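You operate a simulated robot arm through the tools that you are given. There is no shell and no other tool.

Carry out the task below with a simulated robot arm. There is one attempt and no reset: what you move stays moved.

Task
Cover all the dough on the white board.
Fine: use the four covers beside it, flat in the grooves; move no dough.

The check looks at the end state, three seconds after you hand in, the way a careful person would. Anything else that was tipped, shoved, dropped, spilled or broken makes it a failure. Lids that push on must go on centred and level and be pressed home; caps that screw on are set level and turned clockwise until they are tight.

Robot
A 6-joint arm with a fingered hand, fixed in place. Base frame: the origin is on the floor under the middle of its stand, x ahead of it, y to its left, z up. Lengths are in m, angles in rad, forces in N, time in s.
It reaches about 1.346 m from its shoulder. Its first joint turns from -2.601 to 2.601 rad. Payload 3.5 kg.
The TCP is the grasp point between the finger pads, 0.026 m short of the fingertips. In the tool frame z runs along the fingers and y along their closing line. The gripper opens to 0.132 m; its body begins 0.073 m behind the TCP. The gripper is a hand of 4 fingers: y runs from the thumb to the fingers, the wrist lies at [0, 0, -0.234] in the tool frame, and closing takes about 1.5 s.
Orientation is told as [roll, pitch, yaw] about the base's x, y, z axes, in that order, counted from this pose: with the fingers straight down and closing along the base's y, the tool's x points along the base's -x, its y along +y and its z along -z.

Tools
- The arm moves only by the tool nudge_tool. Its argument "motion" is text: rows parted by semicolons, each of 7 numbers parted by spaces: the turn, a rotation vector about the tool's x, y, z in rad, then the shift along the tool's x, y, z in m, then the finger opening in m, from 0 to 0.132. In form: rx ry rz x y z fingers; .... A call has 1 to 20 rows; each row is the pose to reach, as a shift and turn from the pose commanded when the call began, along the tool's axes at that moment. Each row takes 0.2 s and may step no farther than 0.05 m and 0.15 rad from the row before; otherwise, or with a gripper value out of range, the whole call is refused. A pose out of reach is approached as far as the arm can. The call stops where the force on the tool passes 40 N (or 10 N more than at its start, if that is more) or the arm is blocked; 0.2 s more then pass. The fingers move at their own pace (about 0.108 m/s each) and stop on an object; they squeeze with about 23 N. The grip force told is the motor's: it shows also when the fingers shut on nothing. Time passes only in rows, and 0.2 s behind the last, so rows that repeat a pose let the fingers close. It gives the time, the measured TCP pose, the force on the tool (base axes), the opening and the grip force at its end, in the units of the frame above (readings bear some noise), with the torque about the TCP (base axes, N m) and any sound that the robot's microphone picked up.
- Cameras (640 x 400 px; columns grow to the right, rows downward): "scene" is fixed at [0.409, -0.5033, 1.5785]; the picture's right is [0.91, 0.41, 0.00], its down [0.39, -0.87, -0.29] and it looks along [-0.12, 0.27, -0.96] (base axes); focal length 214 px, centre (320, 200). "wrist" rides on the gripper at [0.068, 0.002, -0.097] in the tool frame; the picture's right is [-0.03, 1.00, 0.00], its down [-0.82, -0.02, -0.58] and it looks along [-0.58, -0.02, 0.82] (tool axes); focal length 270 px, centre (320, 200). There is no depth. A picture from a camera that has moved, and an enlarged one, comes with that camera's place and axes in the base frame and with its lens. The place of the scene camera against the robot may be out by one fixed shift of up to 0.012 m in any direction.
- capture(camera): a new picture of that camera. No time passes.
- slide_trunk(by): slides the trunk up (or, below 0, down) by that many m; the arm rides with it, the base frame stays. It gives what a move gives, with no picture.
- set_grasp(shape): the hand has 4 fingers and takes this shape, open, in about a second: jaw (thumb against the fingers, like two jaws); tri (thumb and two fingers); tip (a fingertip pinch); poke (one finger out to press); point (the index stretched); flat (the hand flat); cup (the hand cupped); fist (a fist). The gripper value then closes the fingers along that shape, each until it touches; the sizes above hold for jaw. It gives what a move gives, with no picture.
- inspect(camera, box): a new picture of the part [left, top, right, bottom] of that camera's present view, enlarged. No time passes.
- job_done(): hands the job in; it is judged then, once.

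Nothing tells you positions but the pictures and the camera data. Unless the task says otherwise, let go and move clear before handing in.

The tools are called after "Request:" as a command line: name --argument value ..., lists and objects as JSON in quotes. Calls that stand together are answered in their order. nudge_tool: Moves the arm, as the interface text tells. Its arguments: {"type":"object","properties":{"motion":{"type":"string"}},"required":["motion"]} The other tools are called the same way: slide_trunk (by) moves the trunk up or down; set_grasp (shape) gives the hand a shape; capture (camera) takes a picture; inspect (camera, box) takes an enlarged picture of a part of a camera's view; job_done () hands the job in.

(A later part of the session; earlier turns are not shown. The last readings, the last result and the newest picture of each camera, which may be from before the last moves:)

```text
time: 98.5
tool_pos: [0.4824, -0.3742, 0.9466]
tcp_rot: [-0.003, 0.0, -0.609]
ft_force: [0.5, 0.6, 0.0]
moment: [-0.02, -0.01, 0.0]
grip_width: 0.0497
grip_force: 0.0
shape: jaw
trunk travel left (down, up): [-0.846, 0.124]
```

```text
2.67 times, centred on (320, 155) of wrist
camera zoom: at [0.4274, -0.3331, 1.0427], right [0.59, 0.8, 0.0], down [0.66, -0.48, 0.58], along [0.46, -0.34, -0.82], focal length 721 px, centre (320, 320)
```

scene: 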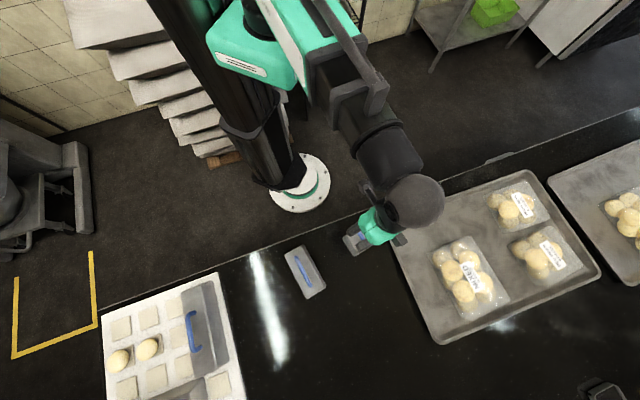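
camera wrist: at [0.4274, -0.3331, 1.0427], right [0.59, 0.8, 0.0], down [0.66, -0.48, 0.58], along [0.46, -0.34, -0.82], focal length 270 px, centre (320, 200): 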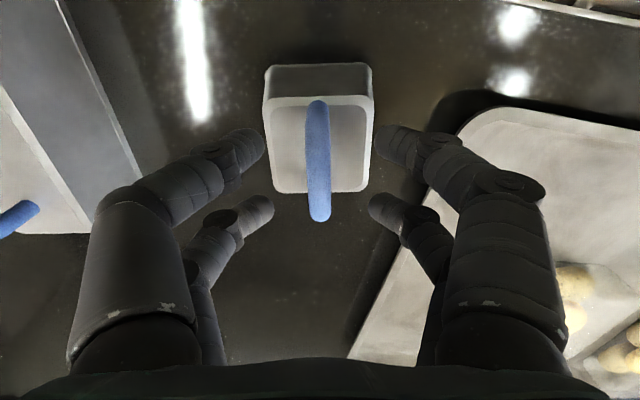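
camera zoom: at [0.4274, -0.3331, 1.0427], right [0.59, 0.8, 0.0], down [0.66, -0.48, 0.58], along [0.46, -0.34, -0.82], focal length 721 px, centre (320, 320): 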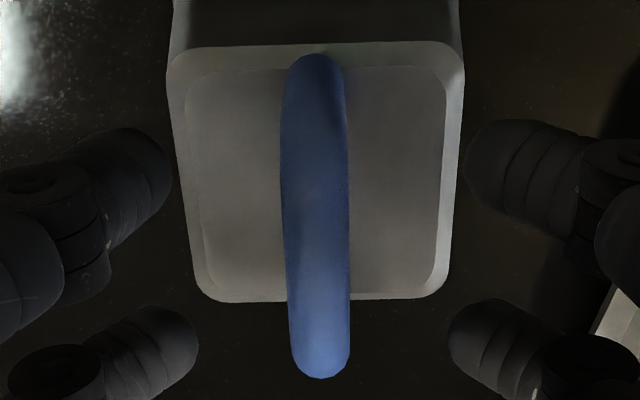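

Request:
nudge_tool --motion "0 0 0 0.002 0 0 0.03; 0 0 0 0.002 0 0 0.015; 0 0 0 0.002 0 0 0; 0 0 0 0.002 0 0 0; 0 0 0 0.002 0 0 0; 0 0 0 0.002 0 0 0; 0 0 0 0.002 0 0 0; 0 0 0 0.002 0 0 0; 0 0 0 0.002 0 0 0"

Request:
capture --camera "wrist"

Request:
inspect --camera "wrist" --box '[240, 60, 400, 260]'

```text
time: 100.5
tool_pos: [0.481, -0.3747, 0.9475]
tcp_rot: [-0.003, 0.0, -0.611]
ft_force: [0.3, -0.5, -0.3]
moment: [0.08, 0.09, 0.02]
grip_width: 0.0059
grip_force: 23.0
shape: jaw
trunk travel left (down, up): [-0.846, 0.124]
```

```text
taken
camera wrist: at [0.4262, -0.3326, 1.0427], right [0.59, 0.8, 0.0], down [0.66, -0.48, 0.58], along [0.46, -0.34, -0.82], focal length 270 px, centre (320, 200)
```

wrist: 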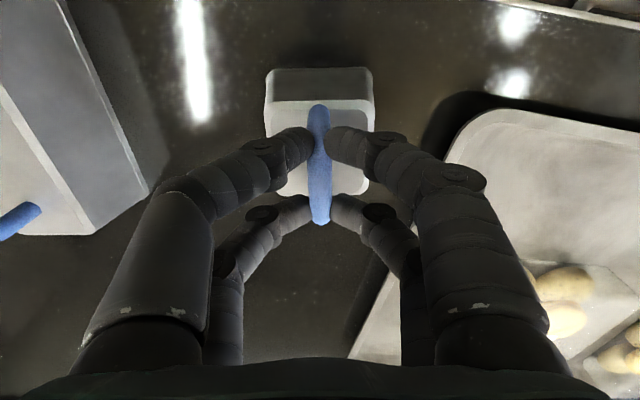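

```text
2.00 times, centred on (320, 160) of wrist
camera zoom: at [0.4262, -0.3326, 1.0427], right [0.59, 0.8, 0.0], down [0.66, -0.48, 0.58], along [0.46, -0.34, -0.82], focal length 541 px, centre (320, 280)
```

zoom: 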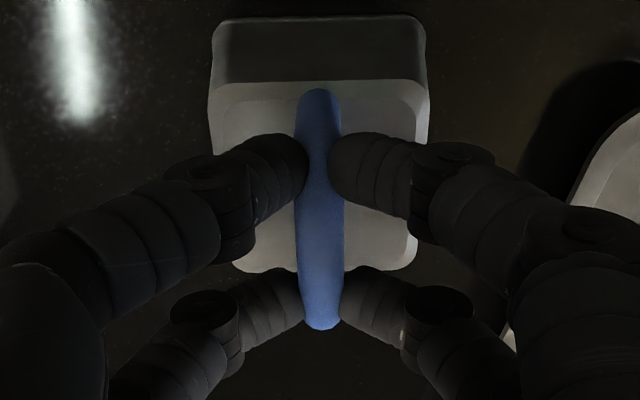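

The grip reads about 6 mm with the near pair on the handle's bend. I'll lift slightly and check that it holds level.

Request:
slide_trunk --by 0.006

Request:
inspect --camera "wrist" --box '[240, 60, 400, 260]'

Request:
slide_trunk --by 0.012

Request:
inspect --camera "wrist" --box '[240, 60, 400, 260]'

Request:
inspect --camera "scene" --box '[320, 200, 420, 270]'

```text
time: 101.1
tool_pos: [0.4817, -0.3747, 0.9541]
tcp_rot: [-0.002, 0.0, -0.61]
ft_force: [-0.2, -0.1, -0.5]
moment: [0.04, 0.0, 0.0]
grip_width: 0.0056
grip_force: 23.2
shape: jaw
trunk travel left (down, up): [-0.852, 0.118]
```

```text
2.00 times, centred on (320, 160) of wrist
camera zoom: at [0.4264, -0.3327, 1.0487], right [0.59, 0.8, 0.0], down [0.66, -0.48, 0.58], along [0.46, -0.34, -0.82], focal length 541 px, centre (320, 280)
```

zoom: 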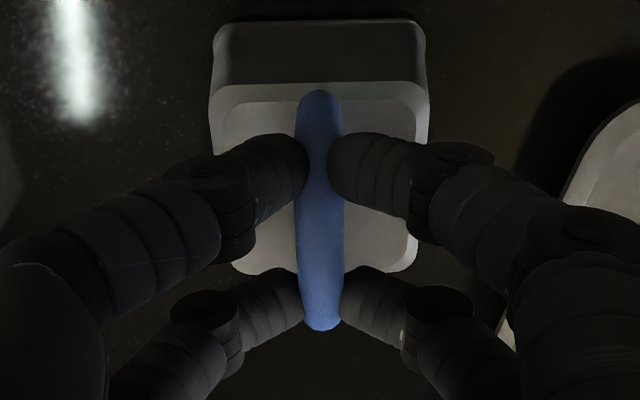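

```text
time: 101.7
tool_pos: [0.4811, -0.373, 0.9642]
tcp_rot: [-0.001, -0.001, -0.61]
ft_force: [0.9, 0.0, -0.6]
moment: [0.0, -0.01, 0.0]
grip_width: 0.0056
grip_force: 23.1
shape: jaw
trunk travel left (down, up): [-0.864, 0.106]
```

```text
2.00 times, centred on (320, 160) of wrist
camera zoom: at [0.4264, -0.3327, 1.0607], right [0.59, 0.8, 0.0], down [0.66, -0.48, 0.58], along [0.46, -0.34, -0.82], focal length 541 px, centre (320, 280)
```

zoom: 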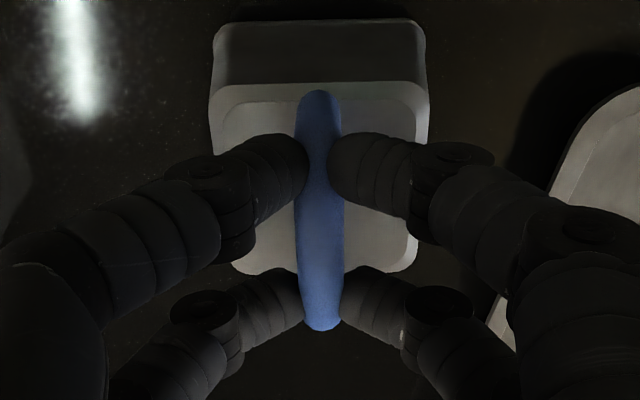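

```text
5.71 times, centred on (370, 235) of scene
camera zoom: at [0.409, -0.5033, 1.5785], right [0.91, 0.41, 0.0], down [0.39, -0.87, -0.29], along [-0.12, 0.27, -0.96], focal length 1226 px, centre (34, 0)
```

zoom: 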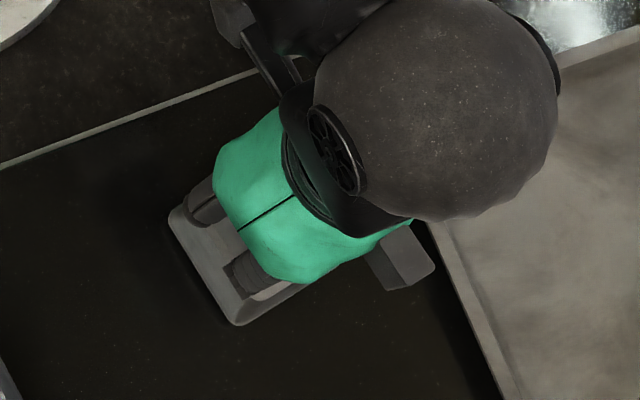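

The 1×1 cover is held level, with its centre about 3.7 mm ahead of the TCP. I'll raise fully and carry it around to R5C4, biased about 3 mm away from the 2×3 cover.

Request:
slide_trunk --by 0.106

Request:
nudge_tool --motion "0 0 0 -0.0367 -0.0179 0 0; 0 0 0 -0.0733 -0.0359 0 0; 0 0 0 -0.11 -0.0538 0 0; 0 0 0 -0.1466 -0.0718 0 0; 0 0 0 -0.1833 -0.0897 0 0; 0 0 0.0148 -0.186 -0.1298 0 0; 0 0 0.0297 -0.1888 -0.17 0 0; 0 0 0.0445 -0.1915 -0.2101 0 0; 0 0 0.0593 -0.1942 -0.2503 0 0; 0 0 0.0742 -0.1969 -0.2904 0 0; 0 0 0.089 -0.1997 -0.3306 0 0; 0 0 0.1038 -0.2024 -0.3707 0 0; 0 0 0.1187 -0.2051 -0.4108 0 0; 0 0 0.1335 -0.2078 -0.451 0 0; 0 0 0.1483 -0.2106 -0.4911 0 0; 0 0 0.1632 -0.2133 -0.5313 0 0; 0 0 0.178 -0.216 -0.5714 0 0; 0 0 0.178 -0.216 -0.5714 0 0; 0 0 0.178 -0.216 -0.5714 0 0"

Request:
capture --camera "wrist"

Request:
inspect --camera "wrist" --box '[240, 60, 400, 260]'

Request:
capture --camera "scene"

```text
time: 103.0
tool_pos: [0.4808, -0.3741, 1.0707]
tcp_rot: [-0.001, 0.0, -0.61]
ft_force: [0.3, 0.1, -0.6]
moment: [0.02, 0.01, 0.03]
grip_width: 0.0054
grip_force: 23.0
shape: jaw
trunk travel left (down, up): [-0.97, 0.0]
```

```text
time: 107.0
tool_pos: [0.3302, -0.9664, 1.0709]
tcp_rot: [-0.003, 0.001, -0.789]
ft_force: [0.3, 0.8, -1.8]
moment: [0.04, 0.03, 0.01]
grip_width: 0.0056
grip_force: 23.2
shape: jaw
trunk travel left (down, up): [-0.97, 0.0]
```

```text
taken
camera wrist: at [0.2839, -0.9161, 1.1667], right [0.73, 0.69, 0.0], down [0.56, -0.59, 0.58], along [0.4, -0.42, -0.82], focal length 270 px, centre (320, 200)
```

wrist: 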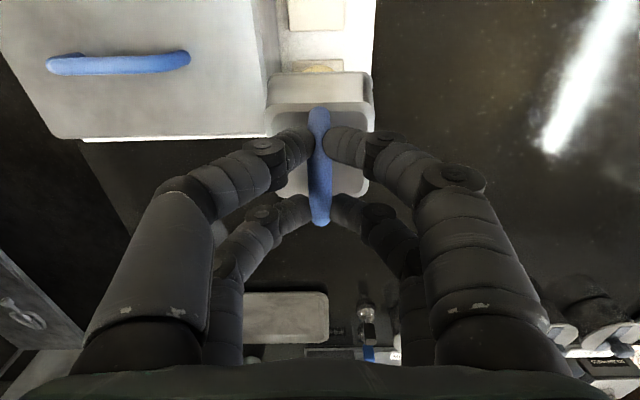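

```text
2.00 times, centred on (320, 160) of wrist
camera zoom: at [0.2839, -0.9161, 1.1667], right [0.73, 0.69, 0.0], down [0.56, -0.59, 0.58], along [0.4, -0.42, -0.82], focal length 541 px, centre (320, 280)
```

zoom: 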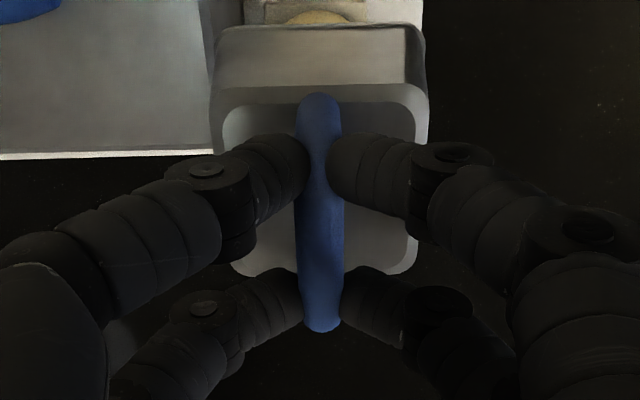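

```text
taken
```

scene: 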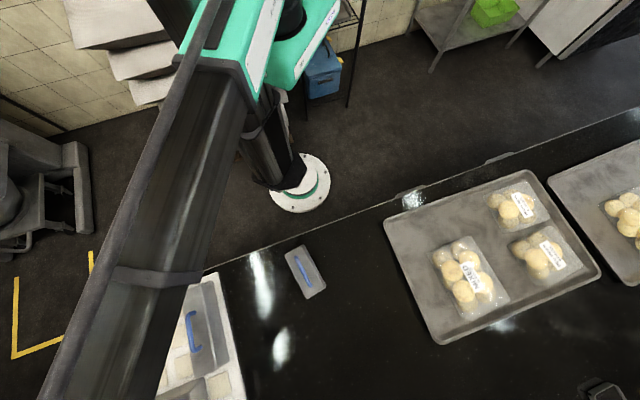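

Request:
inspect --camera "wrist" --box '[255, 55, 390, 140]'

Request:
inspect --camera "wrist" --box '[255, 170, 390, 230]'

```text
4.71 times, centred on (322, 98) of wrist
camera zoom: at [0.2839, -0.9161, 1.1667], right [0.73, 0.69, 0.0], down [0.56, -0.59, 0.58], along [0.4, -0.42, -0.82], focal length 1272 px, centre (308, 682)
```

zoom: 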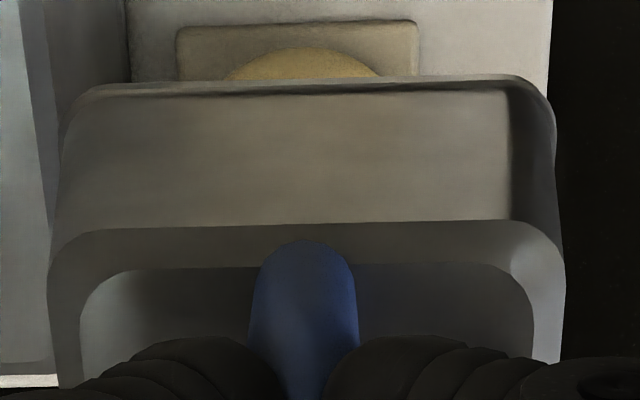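

```text
4.74 times, centred on (322, 200) of wrist
camera zoom: at [0.2839, -0.9161, 1.1667], right [0.73, 0.69, 0.0], down [0.56, -0.59, 0.58], along [0.4, -0.42, -0.82], focal length 1281 px, centre (308, 200)
```

zoom: 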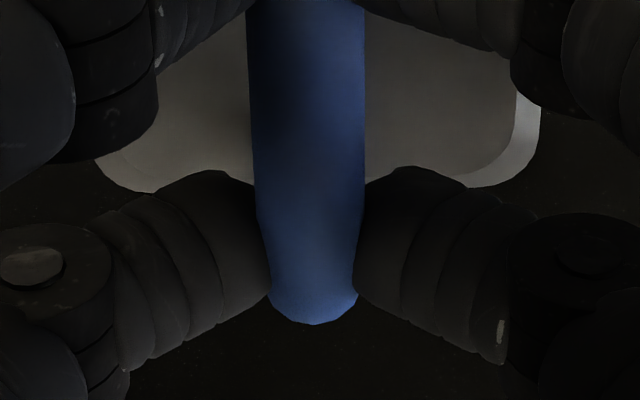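

The R5C4 pad shows where expected (near edge e2≈0.893) and the 2×3 rim is at e1≈-0.491. I'll trim the 1×1 by +1 mm along the bench and -3.5 mm across it, then lower.

Request:
nudge_tool --motion "0 0 0 0.0035 0.0013 0 0; 0 0 0 0.0035 0.0013 0 0"

Request:
slide_trunk --by -0.06

Request:
slide_trunk --by -0.034

Request:
capture --camera "wrist"

Request:
inspect --camera "wrist" --box '[240, 30, 400, 140]'

Request:
capture --camera "scene"

```text
time: 107.7
tool_pos: [0.3299, -0.9637, 1.0713]
tcp_rot: [-0.001, 0.0, -0.789]
ft_force: [0.6, -0.5, -1.6]
moment: [0.02, 0.01, -0.03]
grip_width: 0.0055
grip_force: 23.2
shape: jaw
trunk travel left (down, up): [-0.97, 0.0]
```

```text
time: 108.7
tool_pos: [0.3298, -0.9621, 1.0104]
tcp_rot: [-0.001, 0.001, -0.791]
ft_force: [-0.8, -0.7, -0.7]
moment: [0.01, -0.02, 0.02]
grip_width: 0.0054
grip_force: 23.1
shape: jaw
trunk travel left (down, up): [-0.91, 0.06]
```

```text
time: 109.4
tool_pos: [0.3293, -0.9628, 0.9765]
tcp_rot: [-0.001, 0.0, -0.787]
ft_force: [-0.5, 0.6, -1.4]
moment: [-0.04, -0.01, 0.01]
grip_width: 0.0053
grip_force: 23.2
shape: jaw
trunk travel left (down, up): [-0.876, 0.094]
```

```text
taken
camera wrist: at [0.2821, -0.9124, 1.0726], right [0.73, 0.69, 0.0], down [0.56, -0.59, 0.58], along [0.4, -0.42, -0.82], focal length 270 px, centre (320, 200)
```

wrist: 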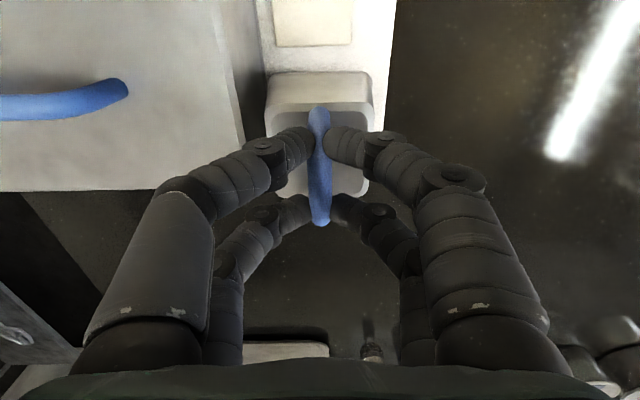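

```text
3.64 times, centred on (320, 85) of wrist
camera zoom: at [0.2821, -0.9124, 1.0726], right [0.73, 0.69, 0.0], down [0.56, -0.59, 0.58], along [0.4, -0.42, -0.82], focal length 983 px, centre (320, 618)
```

zoom: 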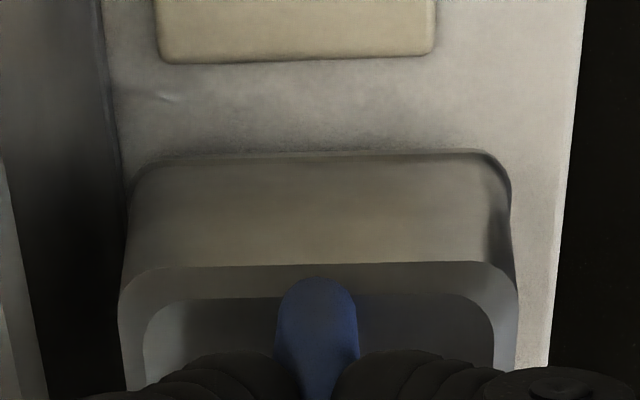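

```text
taken
```

scene: 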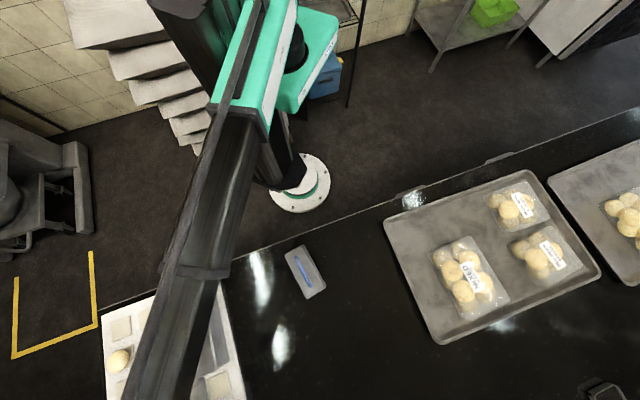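

The 1×1 rim falls in the groove on all sides (about 10 mm to the R5 pad, about 4 mm gap to the 2×3 rim). I'll nudge it back 1 mm and lower it to contact in small steps.

Request:
nudge_tool --motion "0 0 0 0 -0.001 0 0; 0 0 0 0 -0.001 0 0"

Request:
slide_trunk --by -0.012

Request:
slide_trunk --by -0.004

Request:
slide_trunk --by -0.002

Request:
slide_trunk --by -0.0015

```text
time: 110.0
tool_pos: [0.328, -0.9636, 0.976]
tcp_rot: [-0.002, 0.0, -0.79]
ft_force: [0.4, 0.6, -0.4]
moment: [0.01, 0.01, 0.0]
grip_width: 0.0056
grip_force: 22.8
shape: jaw
trunk travel left (down, up): [-0.876, 0.094]
```

```text
time: 110.6
tool_pos: [0.3282, -0.9645, 0.9649]
tcp_rot: [-0.002, -0.001, -0.789]
ft_force: [-0.3, 0.3, -1.6]
moment: [-0.02, -0.01, 0.01]
grip_width: 0.0052
grip_force: 23.0
shape: jaw
trunk travel left (down, up): [-0.864, 0.106]
```

```text
time: 111.2
tool_pos: [0.3287, -0.9649, 0.96]
tcp_rot: [-0.001, 0.0, -0.788]
ft_force: [-0.6, 0.0, -0.9]
moment: [-0.01, -0.01, 0.05]
grip_width: 0.0055
grip_force: 23.0
shape: jaw
trunk travel left (down, up): [-0.86, 0.11]
```

```text
time: 111.7
tool_pos: [0.3285, -0.9644, 0.9594]
tcp_rot: [-0.004, -0.001, -0.787]
ft_force: [0.2, -1.4, 4.9]
moment: [0.0, 0.04, -0.01]
grip_width: 0.0056
grip_force: 22.7
shape: jaw
trunk travel left (down, up): [-0.858, 0.112]
```

```text
time: 112.2
tool_pos: [0.3284, -0.9623, 0.9572]
tcp_rot: [-0.002, -0.001, -0.789]
ft_force: [2.1, -4.4, 15.9]
moment: [-0.02, 0.04, 0.04]
grip_width: 0.0057
grip_force: 22.7
shape: jaw
trunk travel left (down, up): [-0.856, 0.114]
```

Contact is made. I'll ease the load, release gently and check that it sits flat.

Request:
slide_trunk --by 0.001

Request:
nudge_tool --motion "0 0 0 0 0 0 0.01; 0 0 0 0 0 0 0.015; 0 0 0 0 0 0 0.025; 0 0 0 0 0 0 0.04; 0 0 0 0 0 0 0.05; 0 0 0 0 0 0 0.05; 0 0 0 0 0 0 0.05; 0 0 0 0 0 0 0.05"

Request:
capture --camera "wrist"

Request:
inspect --camera "wrist" --box '[240, 30, 400, 240]'

```text
time: 112.7
tool_pos: [0.3285, -0.9632, 0.9589]
tcp_rot: [-0.001, -0.002, -0.788]
ft_force: [1.4, -3.6, 10.4]
moment: [-0.03, 0.03, 0.01]
grip_width: 0.0053
grip_force: 22.5
shape: jaw
trunk travel left (down, up): [-0.857, 0.113]
```

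```text
time: 114.5
tool_pos: [0.329, -0.9632, 0.959]
tcp_rot: [0.0, 0.001, -0.789]
ft_force: [-0.2, 0.6, -0.4]
moment: [-0.02, -0.01, 0.01]
grip_width: 0.0496
grip_force: 0.1
shape: jaw
trunk travel left (down, up): [-0.857, 0.113]
```

```text
taken
camera wrist: at [0.2816, -0.9132, 1.0542], right [0.73, 0.69, 0.0], down [0.56, -0.59, 0.58], along [0.4, -0.42, -0.82], focal length 270 px, centre (320, 200)
```

wrist: 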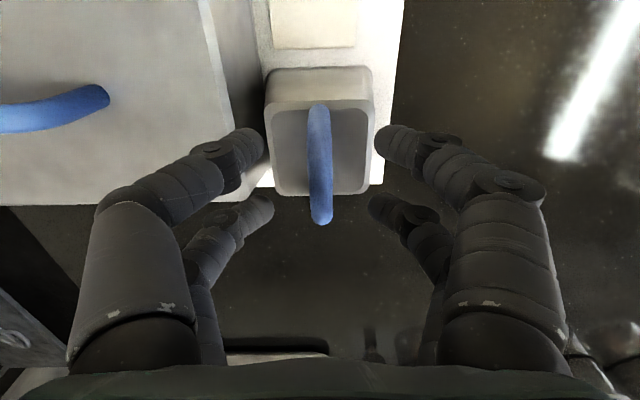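

```text
1.90 times, centred on (320, 135) of wrist
camera zoom: at [0.2816, -0.9132, 1.0542], right [0.73, 0.69, 0.0], down [0.56, -0.59, 0.58], along [0.4, -0.42, -0.82], focal length 515 px, centre (320, 324)
```

zoom: 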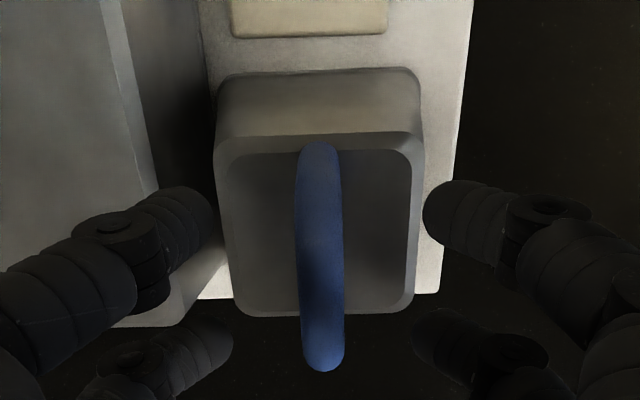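

Request:
slide_trunk --by 0.06

Request:
slide_trunk --by 0.053

Request:
nudge_tool --motion "0 0 0 0.045 0 0 0.05; 0 0 0 0.09 0 0 0.05; 0 0 0 0.135 0 0 0.05; 0 0 0 0.135 0 0 0.05"

Request:
capture --camera "wrist"

Request:
inspect --camera "wrist" --box '[230, 130, 400, 240]'

Request:
inspect --camera "wrist" --box '[200, 20, 420, 160]'

```text
time: 115.5
tool_pos: [0.3279, -0.9635, 1.0182]
tcp_rot: [-0.002, -0.001, -0.789]
ft_force: [0.0, -0.9, -0.7]
moment: [0.01, -0.01, 0.0]
grip_width: 0.0493
grip_force: 0.1
shape: jaw
trunk travel left (down, up): [-0.917, 0.053]
```

```text
time: 116.4
tool_pos: [0.3287, -0.9636, 1.0719]
tcp_rot: [-0.003, 0.001, -0.789]
ft_force: [-0.1, 0.3, 0.6]
moment: [0.0, 0.01, 0.05]
grip_width: 0.0496
grip_force: 0.0
shape: jaw
trunk travel left (down, up): [-0.97, 0.0]
```

```text
time: 117.4
tool_pos: [0.2318, -0.8675, 1.0723]
tcp_rot: [-0.003, 0.0, -0.79]
ft_force: [-0.4, -0.9, 0.3]
moment: [0.0, -0.01, -0.03]
grip_width: 0.0493
grip_force: 0.0
shape: jaw
trunk travel left (down, up): [-0.97, 0.0]
```

```text
taken
camera wrist: at [0.1857, -0.8167, 1.1673], right [0.73, 0.69, 0.0], down [0.56, -0.59, 0.58], along [0.4, -0.42, -0.82], focal length 270 px, centre (320, 200)
```

wrist: 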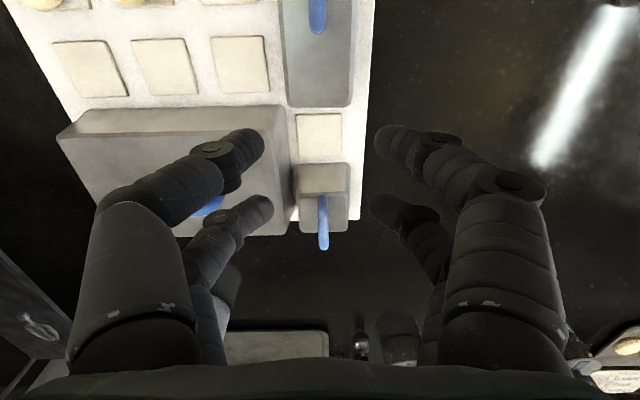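

```text
3.64 times, centred on (315, 185) of wrist
camera zoom: at [0.1857, -0.8167, 1.1673], right [0.73, 0.69, 0.0], down [0.56, -0.59, 0.58], along [0.4, -0.42, -0.82], focal length 983 px, centre (338, 254)
```

zoom: 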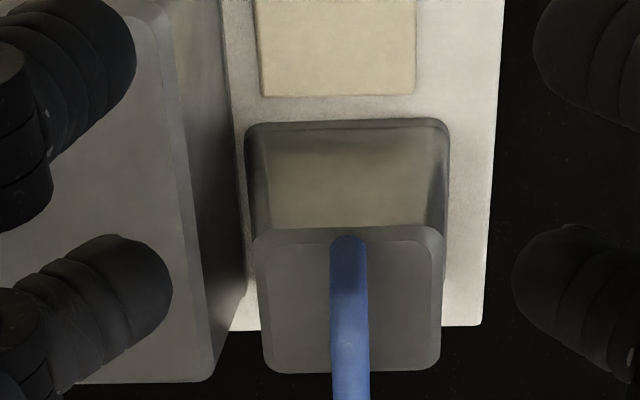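

```text
2.86 times, centred on (310, 90) of wrist
camera zoom: at [0.1857, -0.8167, 1.1673], right [0.73, 0.69, 0.0], down [0.56, -0.59, 0.58], along [0.4, -0.42, -0.82], focal length 772 px, centre (349, 514)
```

zoom: 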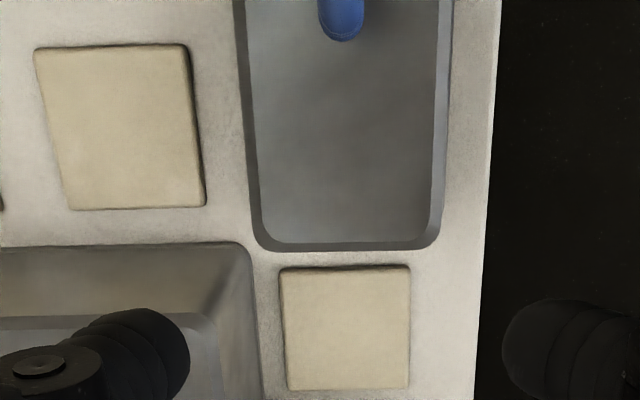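

The 1×1 cover is flat in its groove, with a visible gap to its neighbour. Last is the 1×2 cover near e1≈-0.123, e2≈0.632, yawed about +0.15, so I'll move above it.

Request:
nudge_tool --motion "0 0 -0.017 0.0163 0.0362 0 0.05; 0 0 -0.034 0.0326 0.0725 0 0.05; 0 0 -0.052 0.0489 0.1087 0 0.05; 0 0 -0.069 0.0652 0.1449 0 0.05; 0 0 -0.086 0.0816 0.1812 0 0.05; 0 0 -0.103 0.0979 0.2174 0 0.05; 0 0 -0.121 0.1142 0.2536 0 0.05; 0 0 -0.138 0.1305 0.2899 0 0.05; 0 0 -0.155 0.1468 0.3261 0 0.05; 0 0 -0.155 0.1468 0.3261 0 0.05; 0 0 -0.155 0.1468 0.3261 0 0.05"

Request:
capture --camera "wrist"

Request:
inspect --camera "wrist" --box '[200, 0, 440, 160]'

Request:
inspect --camera "scene" --box '[90, 260, 260, 400]'

```text
time: 119.8
tool_pos: [0.3607, -0.5368, 1.0716]
tcp_rot: [-0.001, 0.0, -0.635]
ft_force: [0.3, 0.6, -0.3]
moment: [0.0, 0.02, 0.01]
grip_width: 0.0497
grip_force: 0.1
shape: jaw
trunk travel left (down, up): [-0.97, 0.0]
```

```text
taken
camera wrist: at [0.3067, -0.4932, 1.1672], right [0.61, 0.79, 0.0], down [0.65, -0.5, 0.58], along [0.46, -0.35, -0.82], focal length 270 px, centre (320, 200)
```

wrist: 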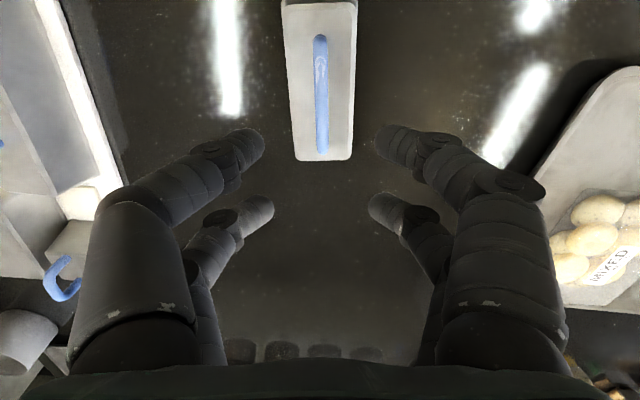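

```text
2.50 times, centred on (320, 80) of wrist
camera zoom: at [0.3067, -0.4932, 1.1672], right [0.61, 0.79, 0.0], down [0.65, -0.5, 0.58], along [0.46, -0.35, -0.82], focal length 676 px, centre (320, 500)
```

zoom: 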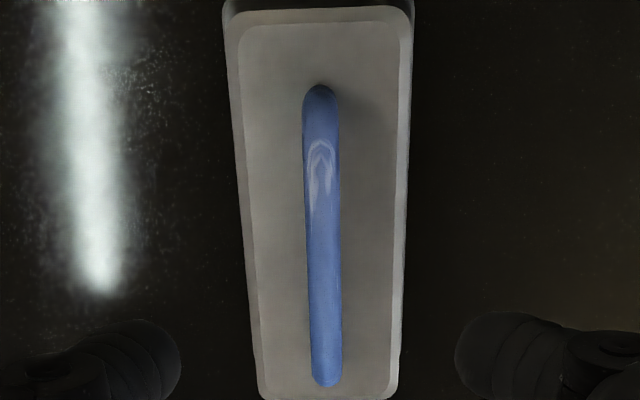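

```text
2.86 times, centred on (175, 330) of scene
camera zoom: at [0.409, -0.5033, 1.5785], right [0.91, 0.41, 0.0], down [0.39, -0.87, -0.29], along [-0.12, 0.27, -0.96], focal length 613 px, centre (734, -171)
```

zoom: 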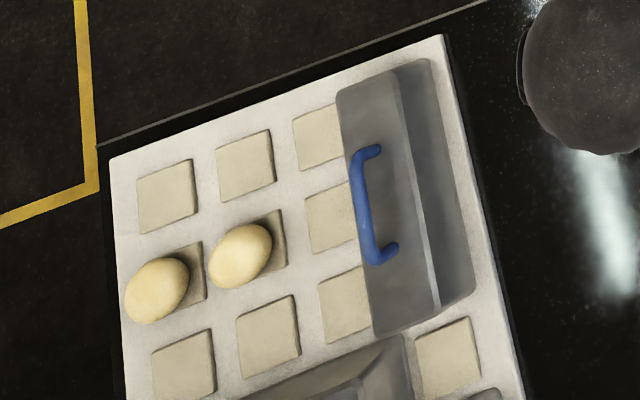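

The 1×2 is aligned with the tool within 0.01 rad and about 2 mm. I'll trim, lower to grip height and close.

Request:
nudge_tool --motion "0 0 -0.005 -0.0015 0.0014 0 0.05; 0 0 -0.005 -0.0015 0.0014 0 0.05"

Request:
slide_trunk --by -0.09

Request:
slide_trunk --by -0.034

Request:
nudge_tool --motion "0 0 0 0 0 0 0.03; 0 0 0 0 0 0 0.015; 0 0 0 0 0 0 0; 0 0 0 0 0 0 0; 0 0 0 0 0 0 0; 0 0 0 0 0 0 0; 0 0 0 0 0 0 0; 0 0 0 0 0 0 0; 0 0 0 0 0 0 0"

Request:
capture --camera "wrist"

Request:
inspect --camera "wrist" --box '[240, 40, 400, 260]'

```text
time: 120.4
tool_pos: [0.363, -0.5362, 1.0714]
tcp_rot: [-0.002, 0.001, -0.63]
ft_force: [0.1, 0.0, -0.7]
moment: [-0.03, 0.03, -0.01]
grip_width: 0.0498
grip_force: 0.1
shape: jaw
trunk travel left (down, up): [-0.97, 0.0]
```

```text
time: 121.7
tool_pos: [0.3636, -0.5354, 0.9815]
tcp_rot: [-0.002, -0.001, -0.629]
ft_force: [0.1, 0.5, 0.4]
moment: [0.0, -0.02, -0.02]
grip_width: 0.0495
grip_force: 0.0
shape: jaw
trunk travel left (down, up): [-0.88, 0.09]
```

```text
time: 122.5
tool_pos: [0.3626, -0.5344, 0.947]
tcp_rot: [-0.002, 0.001, -0.629]
ft_force: [-0.1, -0.2, 0.1]
moment: [0.05, -0.02, -0.04]
grip_width: 0.0499
grip_force: 0.1
shape: jaw
trunk travel left (down, up): [-0.846, 0.124]
```

```text
time: 124.5
tool_pos: [0.3625, -0.5358, 0.9473]
tcp_rot: [-0.002, -0.001, -0.63]
ft_force: [-0.5, -0.2, 0.1]
moment: [0.0, 0.01, -0.03]
grip_width: 0.0065
grip_force: 23.1
shape: jaw
trunk travel left (down, up): [-0.846, 0.124]
```

```text
taken
camera wrist: at [0.3091, -0.4929, 1.0432], right [0.61, 0.79, 0.0], down [0.65, -0.5, 0.58], along [0.46, -0.35, -0.82], focal length 270 px, centre (320, 200)
```

wrist: 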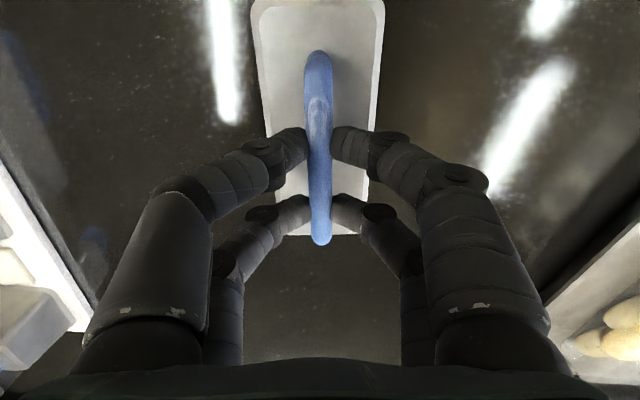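

```text
1.82 times, centred on (320, 150) of wrist
camera zoom: at [0.3091, -0.4929, 1.0432], right [0.61, 0.79, 0.0], down [0.65, -0.5, 0.58], along [0.46, -0.35, -0.82], focal length 491 px, centre (320, 291)
```

zoom: 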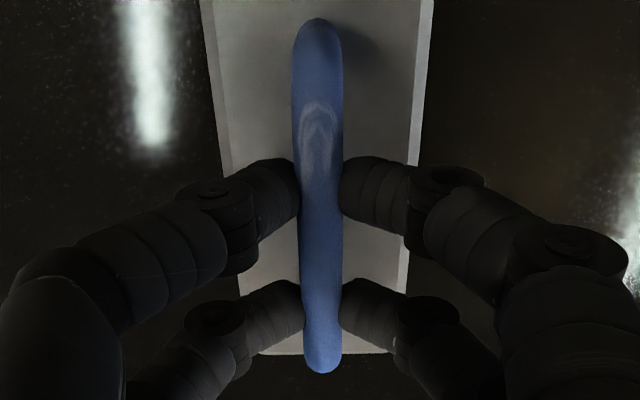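

Firm grip. I'll lift to full height and check the cover's pose in the hand before moving.

Request:
slide_trunk --by 0.02

Request:
slide_trunk --by 0.104

Request:
inspect --camera "wrist" --box '[230, 0, 410, 120]'

Request:
inspect --camera "wrist" --box '[260, 190, 380, 260]'

```text
time: 125.1
tool_pos: [0.3636, -0.5358, 0.9672]
tcp_rot: [-0.001, 0.0, -0.63]
ft_force: [0.0, -0.1, -1.8]
moment: [0.0, -0.03, 0.01]
grip_width: 0.0065
grip_force: 23.2
shape: jaw
trunk travel left (down, up): [-0.866, 0.104]
```

```text
time: 126.5
tool_pos: [0.3633, -0.5355, 1.0711]
tcp_rot: [-0.001, 0.0, -0.629]
ft_force: [0.3, -0.4, -1.2]
moment: [0.01, -0.04, 0.01]
grip_width: 0.0062
grip_force: 23.4
shape: jaw
trunk travel left (down, up): [-0.97, 0.0]
```

```text
3.33 times, centred on (320, 60) of wrist
camera zoom: at [0.3092, -0.493, 1.1671], right [0.61, 0.79, 0.0], down [0.65, -0.5, 0.58], along [0.46, -0.35, -0.82], focal length 901 px, centre (320, 667)
```

zoom: 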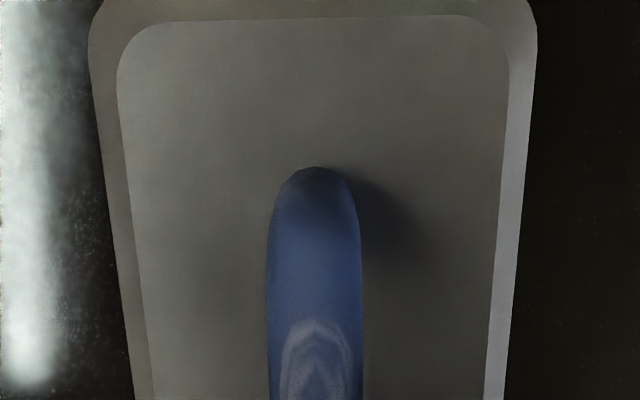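

```text
5.33 times, centred on (320, 225) of wrist
camera zoom: at [0.3092, -0.493, 1.1671], right [0.61, 0.79, 0.0], down [0.65, -0.5, 0.58], along [0.46, -0.35, -0.82], focal length 1442 px, centre (320, 67)
```

zoom: 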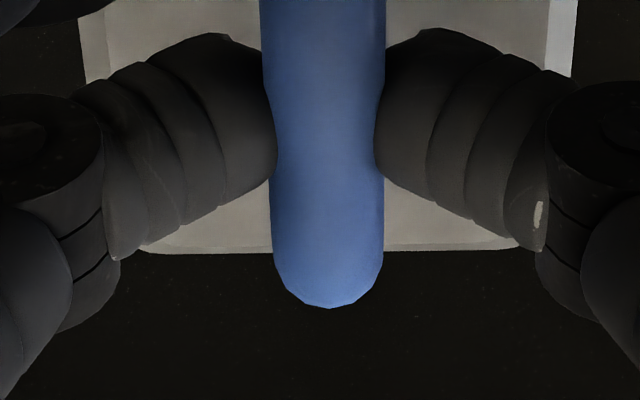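

The cover is held level (about 1.5 N), offset under 1 mm, yaw about -0.01 relative to the tool. I'll first turn it 90° clockwise while drawing it back toward the bench edge, so it avoids passing over the 1×3's handle.

Request:
nudge_tool --motion "0 0 0.06 0.008 -0.004 0 0; 0 0 0.17 0.018 -0.009 0 0; 0 0 0.29 0.029 -0.0147 0 0; 0 0 0.41 0.04 -0.0203 0 0; 0 0 0.53 0.051 -0.0259 0 0; 0 0 0.65 0.062 -0.0315 0 0; 0 0 0.77 0.073 -0.0371 0 0; 0 0 0.89 0.084 -0.0427 0 0; 0 0 1.01 0.095 -0.0483 0 0; 0 0 1.13 0.106 -0.0539 0 0; 0 0 1.25 0.117 -0.0595 0 0; 0 0 1.37 0.128 -0.0651 0 0; 0 0 1.48 0.138 -0.0702 0 0; 0 0 1.58 0.145 -0.0738 0 0; 0 0 1.66 0.1492 -0.0759 0 0; 0 0 1.721 0.1492 -0.0759 0 0; 0 0 1.721 0.1492 -0.0759 0 0; 0 0 1.721 0.1492 -0.0759 0 0"

Request:
capture --camera "wrist"

Request:
capture --camera "scene"

```text
time: 130.3
tool_pos: [0.1989, -0.5096, 1.0717]
tcp_rot: [0.002, -0.004, -2.352]
ft_force: [-0.2, 0.1, -1.1]
moment: [-0.01, -0.01, -0.01]
grip_width: 0.0062
grip_force: 23.2
shape: jaw
trunk travel left (down, up): [-0.97, 0.0]
```

```text
taken
camera wrist: at [0.2474, -0.4607, 1.1671], right [0.69, -0.72, 0.0], down [-0.59, -0.56, 0.58], along [-0.42, -0.4, -0.82], focal length 270 px, centre (320, 200)
```

wrist: 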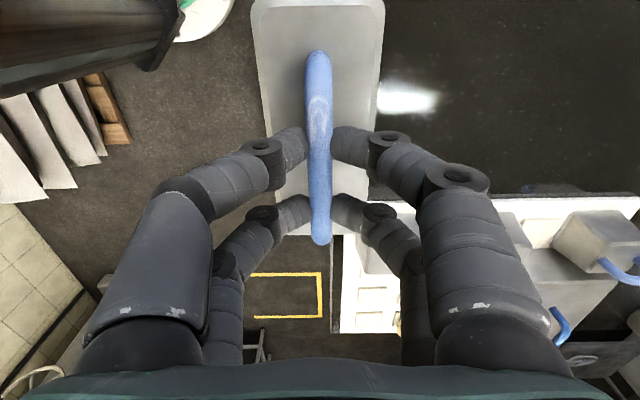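

```text
taken
```

scene: 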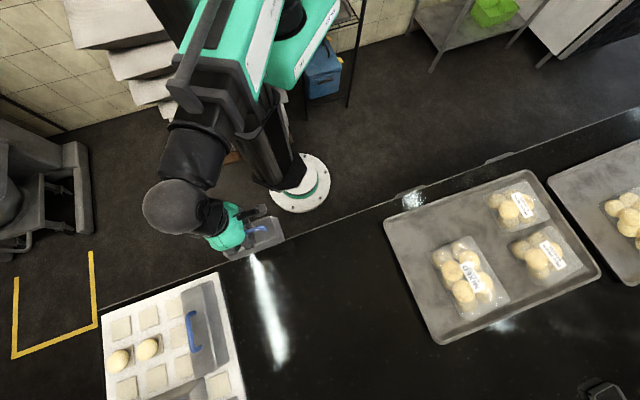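

Turned and clear. Now I'll go along the bench edge past the 1×3, then out over R2 C1–C2.

Request:
nudge_tool --motion "0 0 0 -0.02 -0.0001 0 0; 0 0 0 -0.058 -0.0002 0 0; 0 0 0 -0.096 -0.0004 0 0; 0 0 0 -0.134 -0.0006 0 0; 0 0 0 -0.172 -0.0007 0 0; 0 0 0 -0.21 -0.0009 0 0; 0 0 0 -0.248 -0.001 0 0; 0 0 0 -0.286 -0.0012 0 0; 0 0 0 -0.324 -0.0013 0 0; 0 0 0 -0.362 -0.0015 0 0; 0 0 0 -0.40 -0.0016 0 0; 0 0 0 -0.4355 0.0085 0 0; 0 0 0 -0.436 0.043 0 0; 0 0 0 -0.4362 0.08 0 0; 0 0 0 -0.4363 0.117 0 0; 0 0 0 -0.4364 0.15 0 0; 0 0 0 -0.4365 0.1727 0 0; 0 0 0 -0.4365 0.1727 0 0; 0 0 0 -0.4365 0.1727 0 0"

Request:
capture --camera "wrist"

Request:
inspect --camera "scene" --box '[90, 260, 260, 400]'

Request:
inspect --camera "wrist" --box '[380, 0, 620, 150]'

```text
time: 134.3
tool_pos: [0.0132, -0.9416, 1.0715]
tcp_rot: [0.0, -0.001, -2.35]
ft_force: [-0.6, 0.2, -1.4]
moment: [-0.01, -0.01, 0.0]
grip_width: 0.0061
grip_force: 22.7
shape: jaw
trunk travel left (down, up): [-0.97, 0.0]
```

```text
taken
camera wrist: at [0.0633, -0.8927, 1.1671], right [0.69, -0.72, 0.0], down [-0.59, -0.57, 0.58], along [-0.42, -0.4, -0.82], focal length 270 px, centre (320, 200)
```

wrist: 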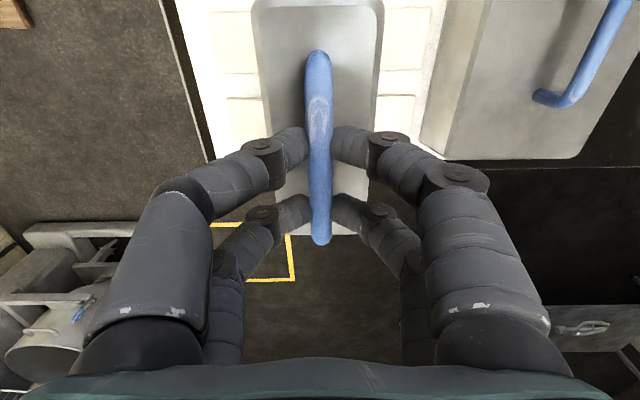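

```text
2.86 times, centred on (175, 330) of scene
camera zoom: at [0.409, -0.5033, 1.5785], right [0.91, 0.41, 0.0], down [0.39, -0.87, -0.29], along [-0.12, 0.27, -0.96], focal length 613 px, centre (734, -171)
```

zoom: 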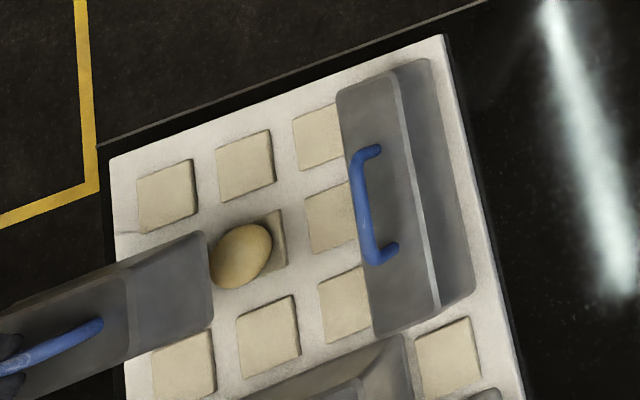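

```text
2.67 times, centred on (500, 75) of wrist
camera zoom: at [0.0633, -0.8927, 1.1671], right [0.69, -0.72, 0.0], down [-0.59, -0.57, 0.58], along [-0.42, -0.4, -0.82], focal length 721 px, centre (-160, 533)
```

zoom: 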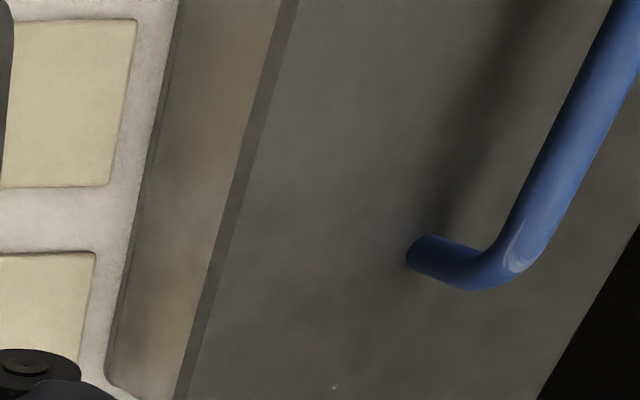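

Positions agree with the board model. I'll lower most of the way and check with the scene camera, which can see this cover's right end.

Request:
slide_trunk --by -0.06

Request:
slide_trunk --by -0.038

Request:
capture --camera "wrist"

Request:
inspect --camera "scene" --box '[90, 280, 210, 390]'

Request:
inspect --camera "wrist" --box '[200, 0, 440, 150]'

```text
time: 135.3
tool_pos: [0.0145, -0.9408, 1.0112]
tcp_rot: [0.0, 0.0, -2.352]
ft_force: [-0.3, 0.5, -1.1]
moment: [-0.02, 0.0, 0.0]
grip_width: 0.0061
grip_force: 22.8
shape: jaw
trunk travel left (down, up): [-0.91, 0.06]
```

```text
time: 136.1
tool_pos: [0.0133, -0.9418, 0.973]
tcp_rot: [0.001, -0.003, -2.351]
ft_force: [-0.4, 0.1, -2.3]
moment: [-0.01, 0.0, 0.0]
grip_width: 0.0063
grip_force: 22.9
shape: jaw
trunk travel left (down, up): [-0.872, 0.098]
```

```text
taken
camera wrist: at [0.0633, -0.8926, 1.0691], right [0.69, -0.72, 0.0], down [-0.59, -0.57, 0.58], along [-0.42, -0.4, -0.82], focal length 270 px, centre (320, 200)
```

wrist: 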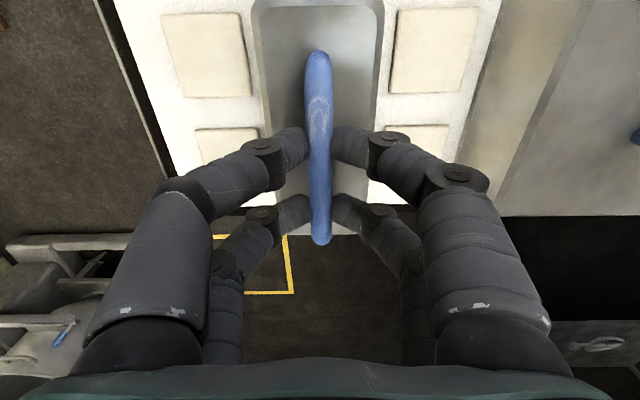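

```text
3.64 times, centred on (150, 335) of scene
camera zoom: at [0.409, -0.5033, 1.5785], right [0.91, 0.41, 0.0], down [0.39, -0.87, -0.29], along [-0.12, 0.27, -0.96], focal length 780 px, centre (938, -291)
```

zoom: 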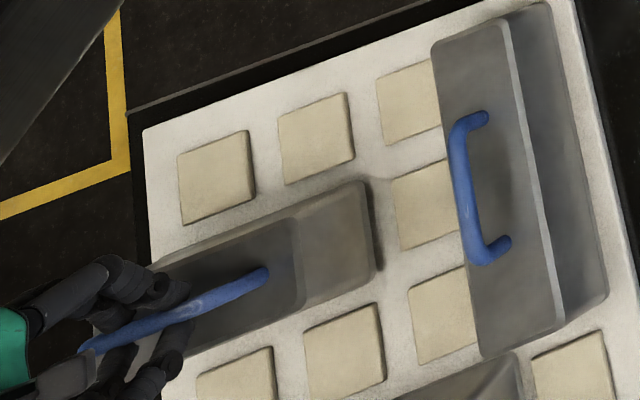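

```text
2.67 times, centred on (320, 75) of wrist
camera zoom: at [0.0633, -0.8926, 1.0691], right [0.69, -0.72, 0.0], down [-0.59, -0.57, 0.58], along [-0.42, -0.4, -0.82], focal length 721 px, centre (320, 533)
```

zoom: 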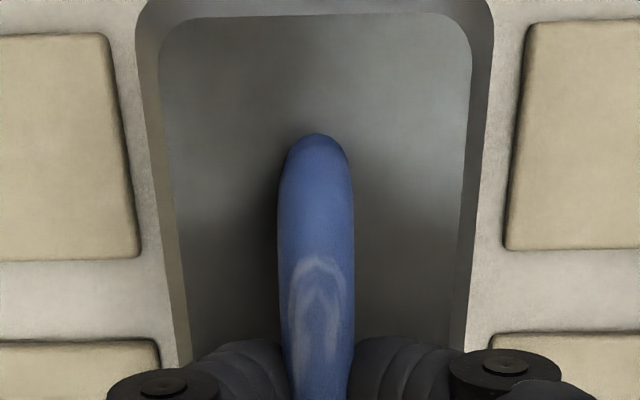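

The cover is centred between the R1 and R3 pads and its right end lies in the C2/C3 groove. I'll lower to contact in small steps.

Request:
slide_trunk --by -0.009

Request:
slide_trunk --by -0.003

Request:
slide_trunk --by -0.002

Request:
slide_trunk --by -0.0015

```text
time: 136.7
tool_pos: [0.0144, -0.9417, 0.9643]
tcp_rot: [-0.001, -0.001, -2.35]
ft_force: [0.7, -0.5, -1.4]
moment: [-0.04, 0.0, -0.03]
grip_width: 0.0061
grip_force: 22.9
shape: jaw
trunk travel left (down, up): [-0.863, 0.107]
```

```text
time: 137.2
tool_pos: [0.0131, -0.9406, 0.9611]
tcp_rot: [0.001, -0.002, -2.351]
ft_force: [0.6, 0.1, -2.1]
moment: [-0.02, -0.01, 0.01]
grip_width: 0.0063
grip_force: 23.1
shape: jaw
trunk travel left (down, up): [-0.86, 0.11]
```

```text
time: 137.8
tool_pos: [0.0135, -0.9416, 0.9592]
tcp_rot: [-0.001, -0.002, -2.351]
ft_force: [0.2, 0.4, -2.4]
moment: [0.01, 0.02, 0.0]
grip_width: 0.0061
grip_force: 22.7
shape: jaw
trunk travel left (down, up): [-0.858, 0.112]
```

```text
time: 138.3
tool_pos: [0.0129, -0.9407, 0.9585]
tcp_rot: [0.0, -0.003, -2.352]
ft_force: [0.0, -1.8, 2.2]
moment: [0.01, 0.0, -0.01]
grip_width: 0.0064
grip_force: 22.7
shape: jaw
trunk travel left (down, up): [-0.856, 0.113]
```

Request:
slide_trunk --by -0.001

Request:
inspect --camera "scene" --box '[90, 280, 210, 390]'

```text
time: 138.8
tool_pos: [0.0138, -0.9414, 0.9581]
tcp_rot: [0.001, -0.001, -2.351]
ft_force: [1.2, -3.7, 9.0]
moment: [-0.02, -0.01, 0.0]
grip_width: 0.0064
grip_force: 23.2
shape: jaw
trunk travel left (down, up): [-0.856, 0.114]
```

```text
3.64 times, centred on (150, 335) of scene
camera zoom: at [0.409, -0.5033, 1.5785], right [0.91, 0.41, 0.0], down [0.39, -0.87, -0.29], along [-0.12, 0.27, -0.96], focal length 780 px, centre (938, -291)
```

zoom: 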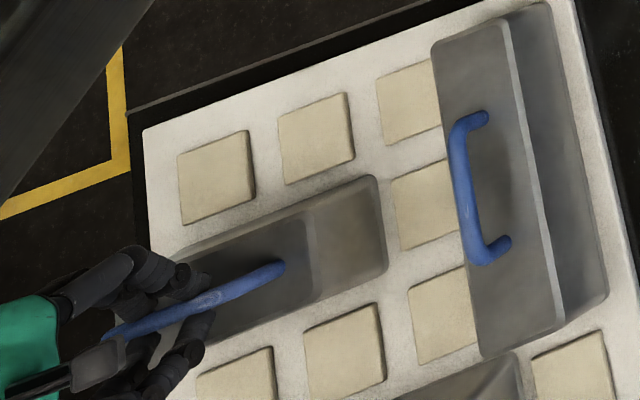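

Contact is at the expected height with the rim in the grooves. Releasing and rising clear.

Request:
nudge_tool --motion "0 0 0 0 0 0 0.01; 0 0 0 0 0 0 0.015; 0 0 0 0 0 0 0.025; 0 0 0 0 0 0 0.04; 0 0 0 0 0 0 0.05; 0 0 0 0 0 0 0.05; 0 0 0 0 0 0 0.05; 0 0 0 0 0 0 0.05"

Request:
slide_trunk --by 0.06

Request:
slide_trunk --by 0.054

Request:
nudge_tool --motion "0 0 -0.12 0.02 -0.03 0 0.05; 0 0 -0.24 0.04 -0.06 0 0.05; 0 0 -0.36 0.06 -0.09 0 0.05; 0 0 -0.48 0.08 -0.12 0 0.05; 0 0 -0.60 0.09 -0.15 0 0.05; 0 0 -0.72 0.09 -0.18 0 0.05; 0 0 -0.84 0.09 -0.20 0 0.05; 0 0 -0.96 0.09 -0.20 0 0.05; 0 0 -1.08 0.09 -0.20 0 0.05; 0 0 -1.20 0.09 -0.20 0 0.05; 0 0 -1.32 0.09 -0.20 0 0.05; 0 0 -1.44 0.09 -0.20 0 0.05; 0 0 -1.56 0.09 -0.20 0 0.05; 0 0 -1.56 0.09 -0.20 0 0.05"

Request:
capture --camera "wrist"

Request:
capture --camera "scene"

```text
time: 140.6
tool_pos: [0.0138, -0.9409, 0.9566]
tcp_rot: [0.0, -0.001, -2.35]
ft_force: [0.2, -0.4, 0.2]
moment: [0.01, 0.0, 0.01]
grip_width: 0.0494
grip_force: 0.1
shape: jaw
trunk travel left (down, up): [-0.856, 0.114]
```

```text
time: 141.6
tool_pos: [0.0146, -0.9415, 1.0168]
tcp_rot: [0.002, -0.001, -2.351]
ft_force: [0.2, -0.7, 0.5]
moment: [0.0, 0.0, 0.04]
grip_width: 0.0497
grip_force: 0.0
shape: jaw
trunk travel left (down, up): [-0.916, 0.054]
```

```text
time: 142.5
tool_pos: [0.0152, -0.9411, 1.0703]
tcp_rot: [0.0, -0.002, -2.352]
ft_force: [0.2, -0.4, 0.1]
moment: [-0.02, 0.0, -0.01]
grip_width: 0.0497
grip_force: 0.1
shape: jaw
trunk travel left (down, up): [-0.97, 0.0]
```

```text
time: 145.5
tool_pos: [-0.0656, -0.736, 1.071]
tcp_rot: [0.0, -0.001, -0.787]
ft_force: [-0.7, 0.4, 0.0]
moment: [0.0, -0.02, 0.0]
grip_width: 0.0497
grip_force: 0.0
shape: jaw
trunk travel left (down, up): [-0.97, 0.0]
```

```text
taken
camera wrist: at [-0.1117, -0.6856, 1.1667], right [0.73, 0.69, 0.0], down [0.56, -0.59, 0.58], along [0.4, -0.42, -0.82], focal length 270 px, centre (320, 200)
```

wrist: 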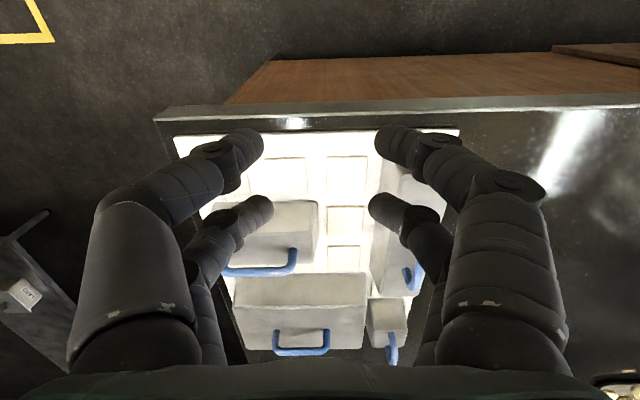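

```text
taken
```

scene: 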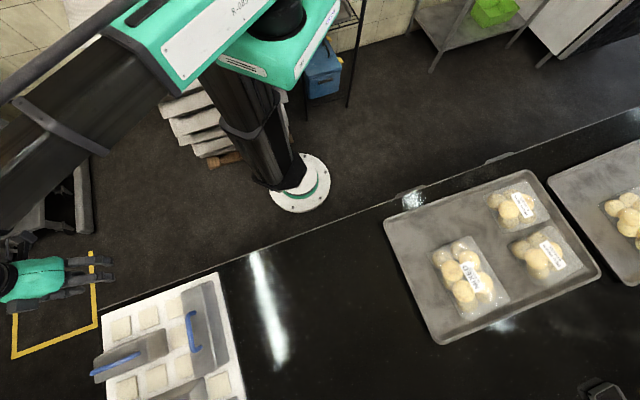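

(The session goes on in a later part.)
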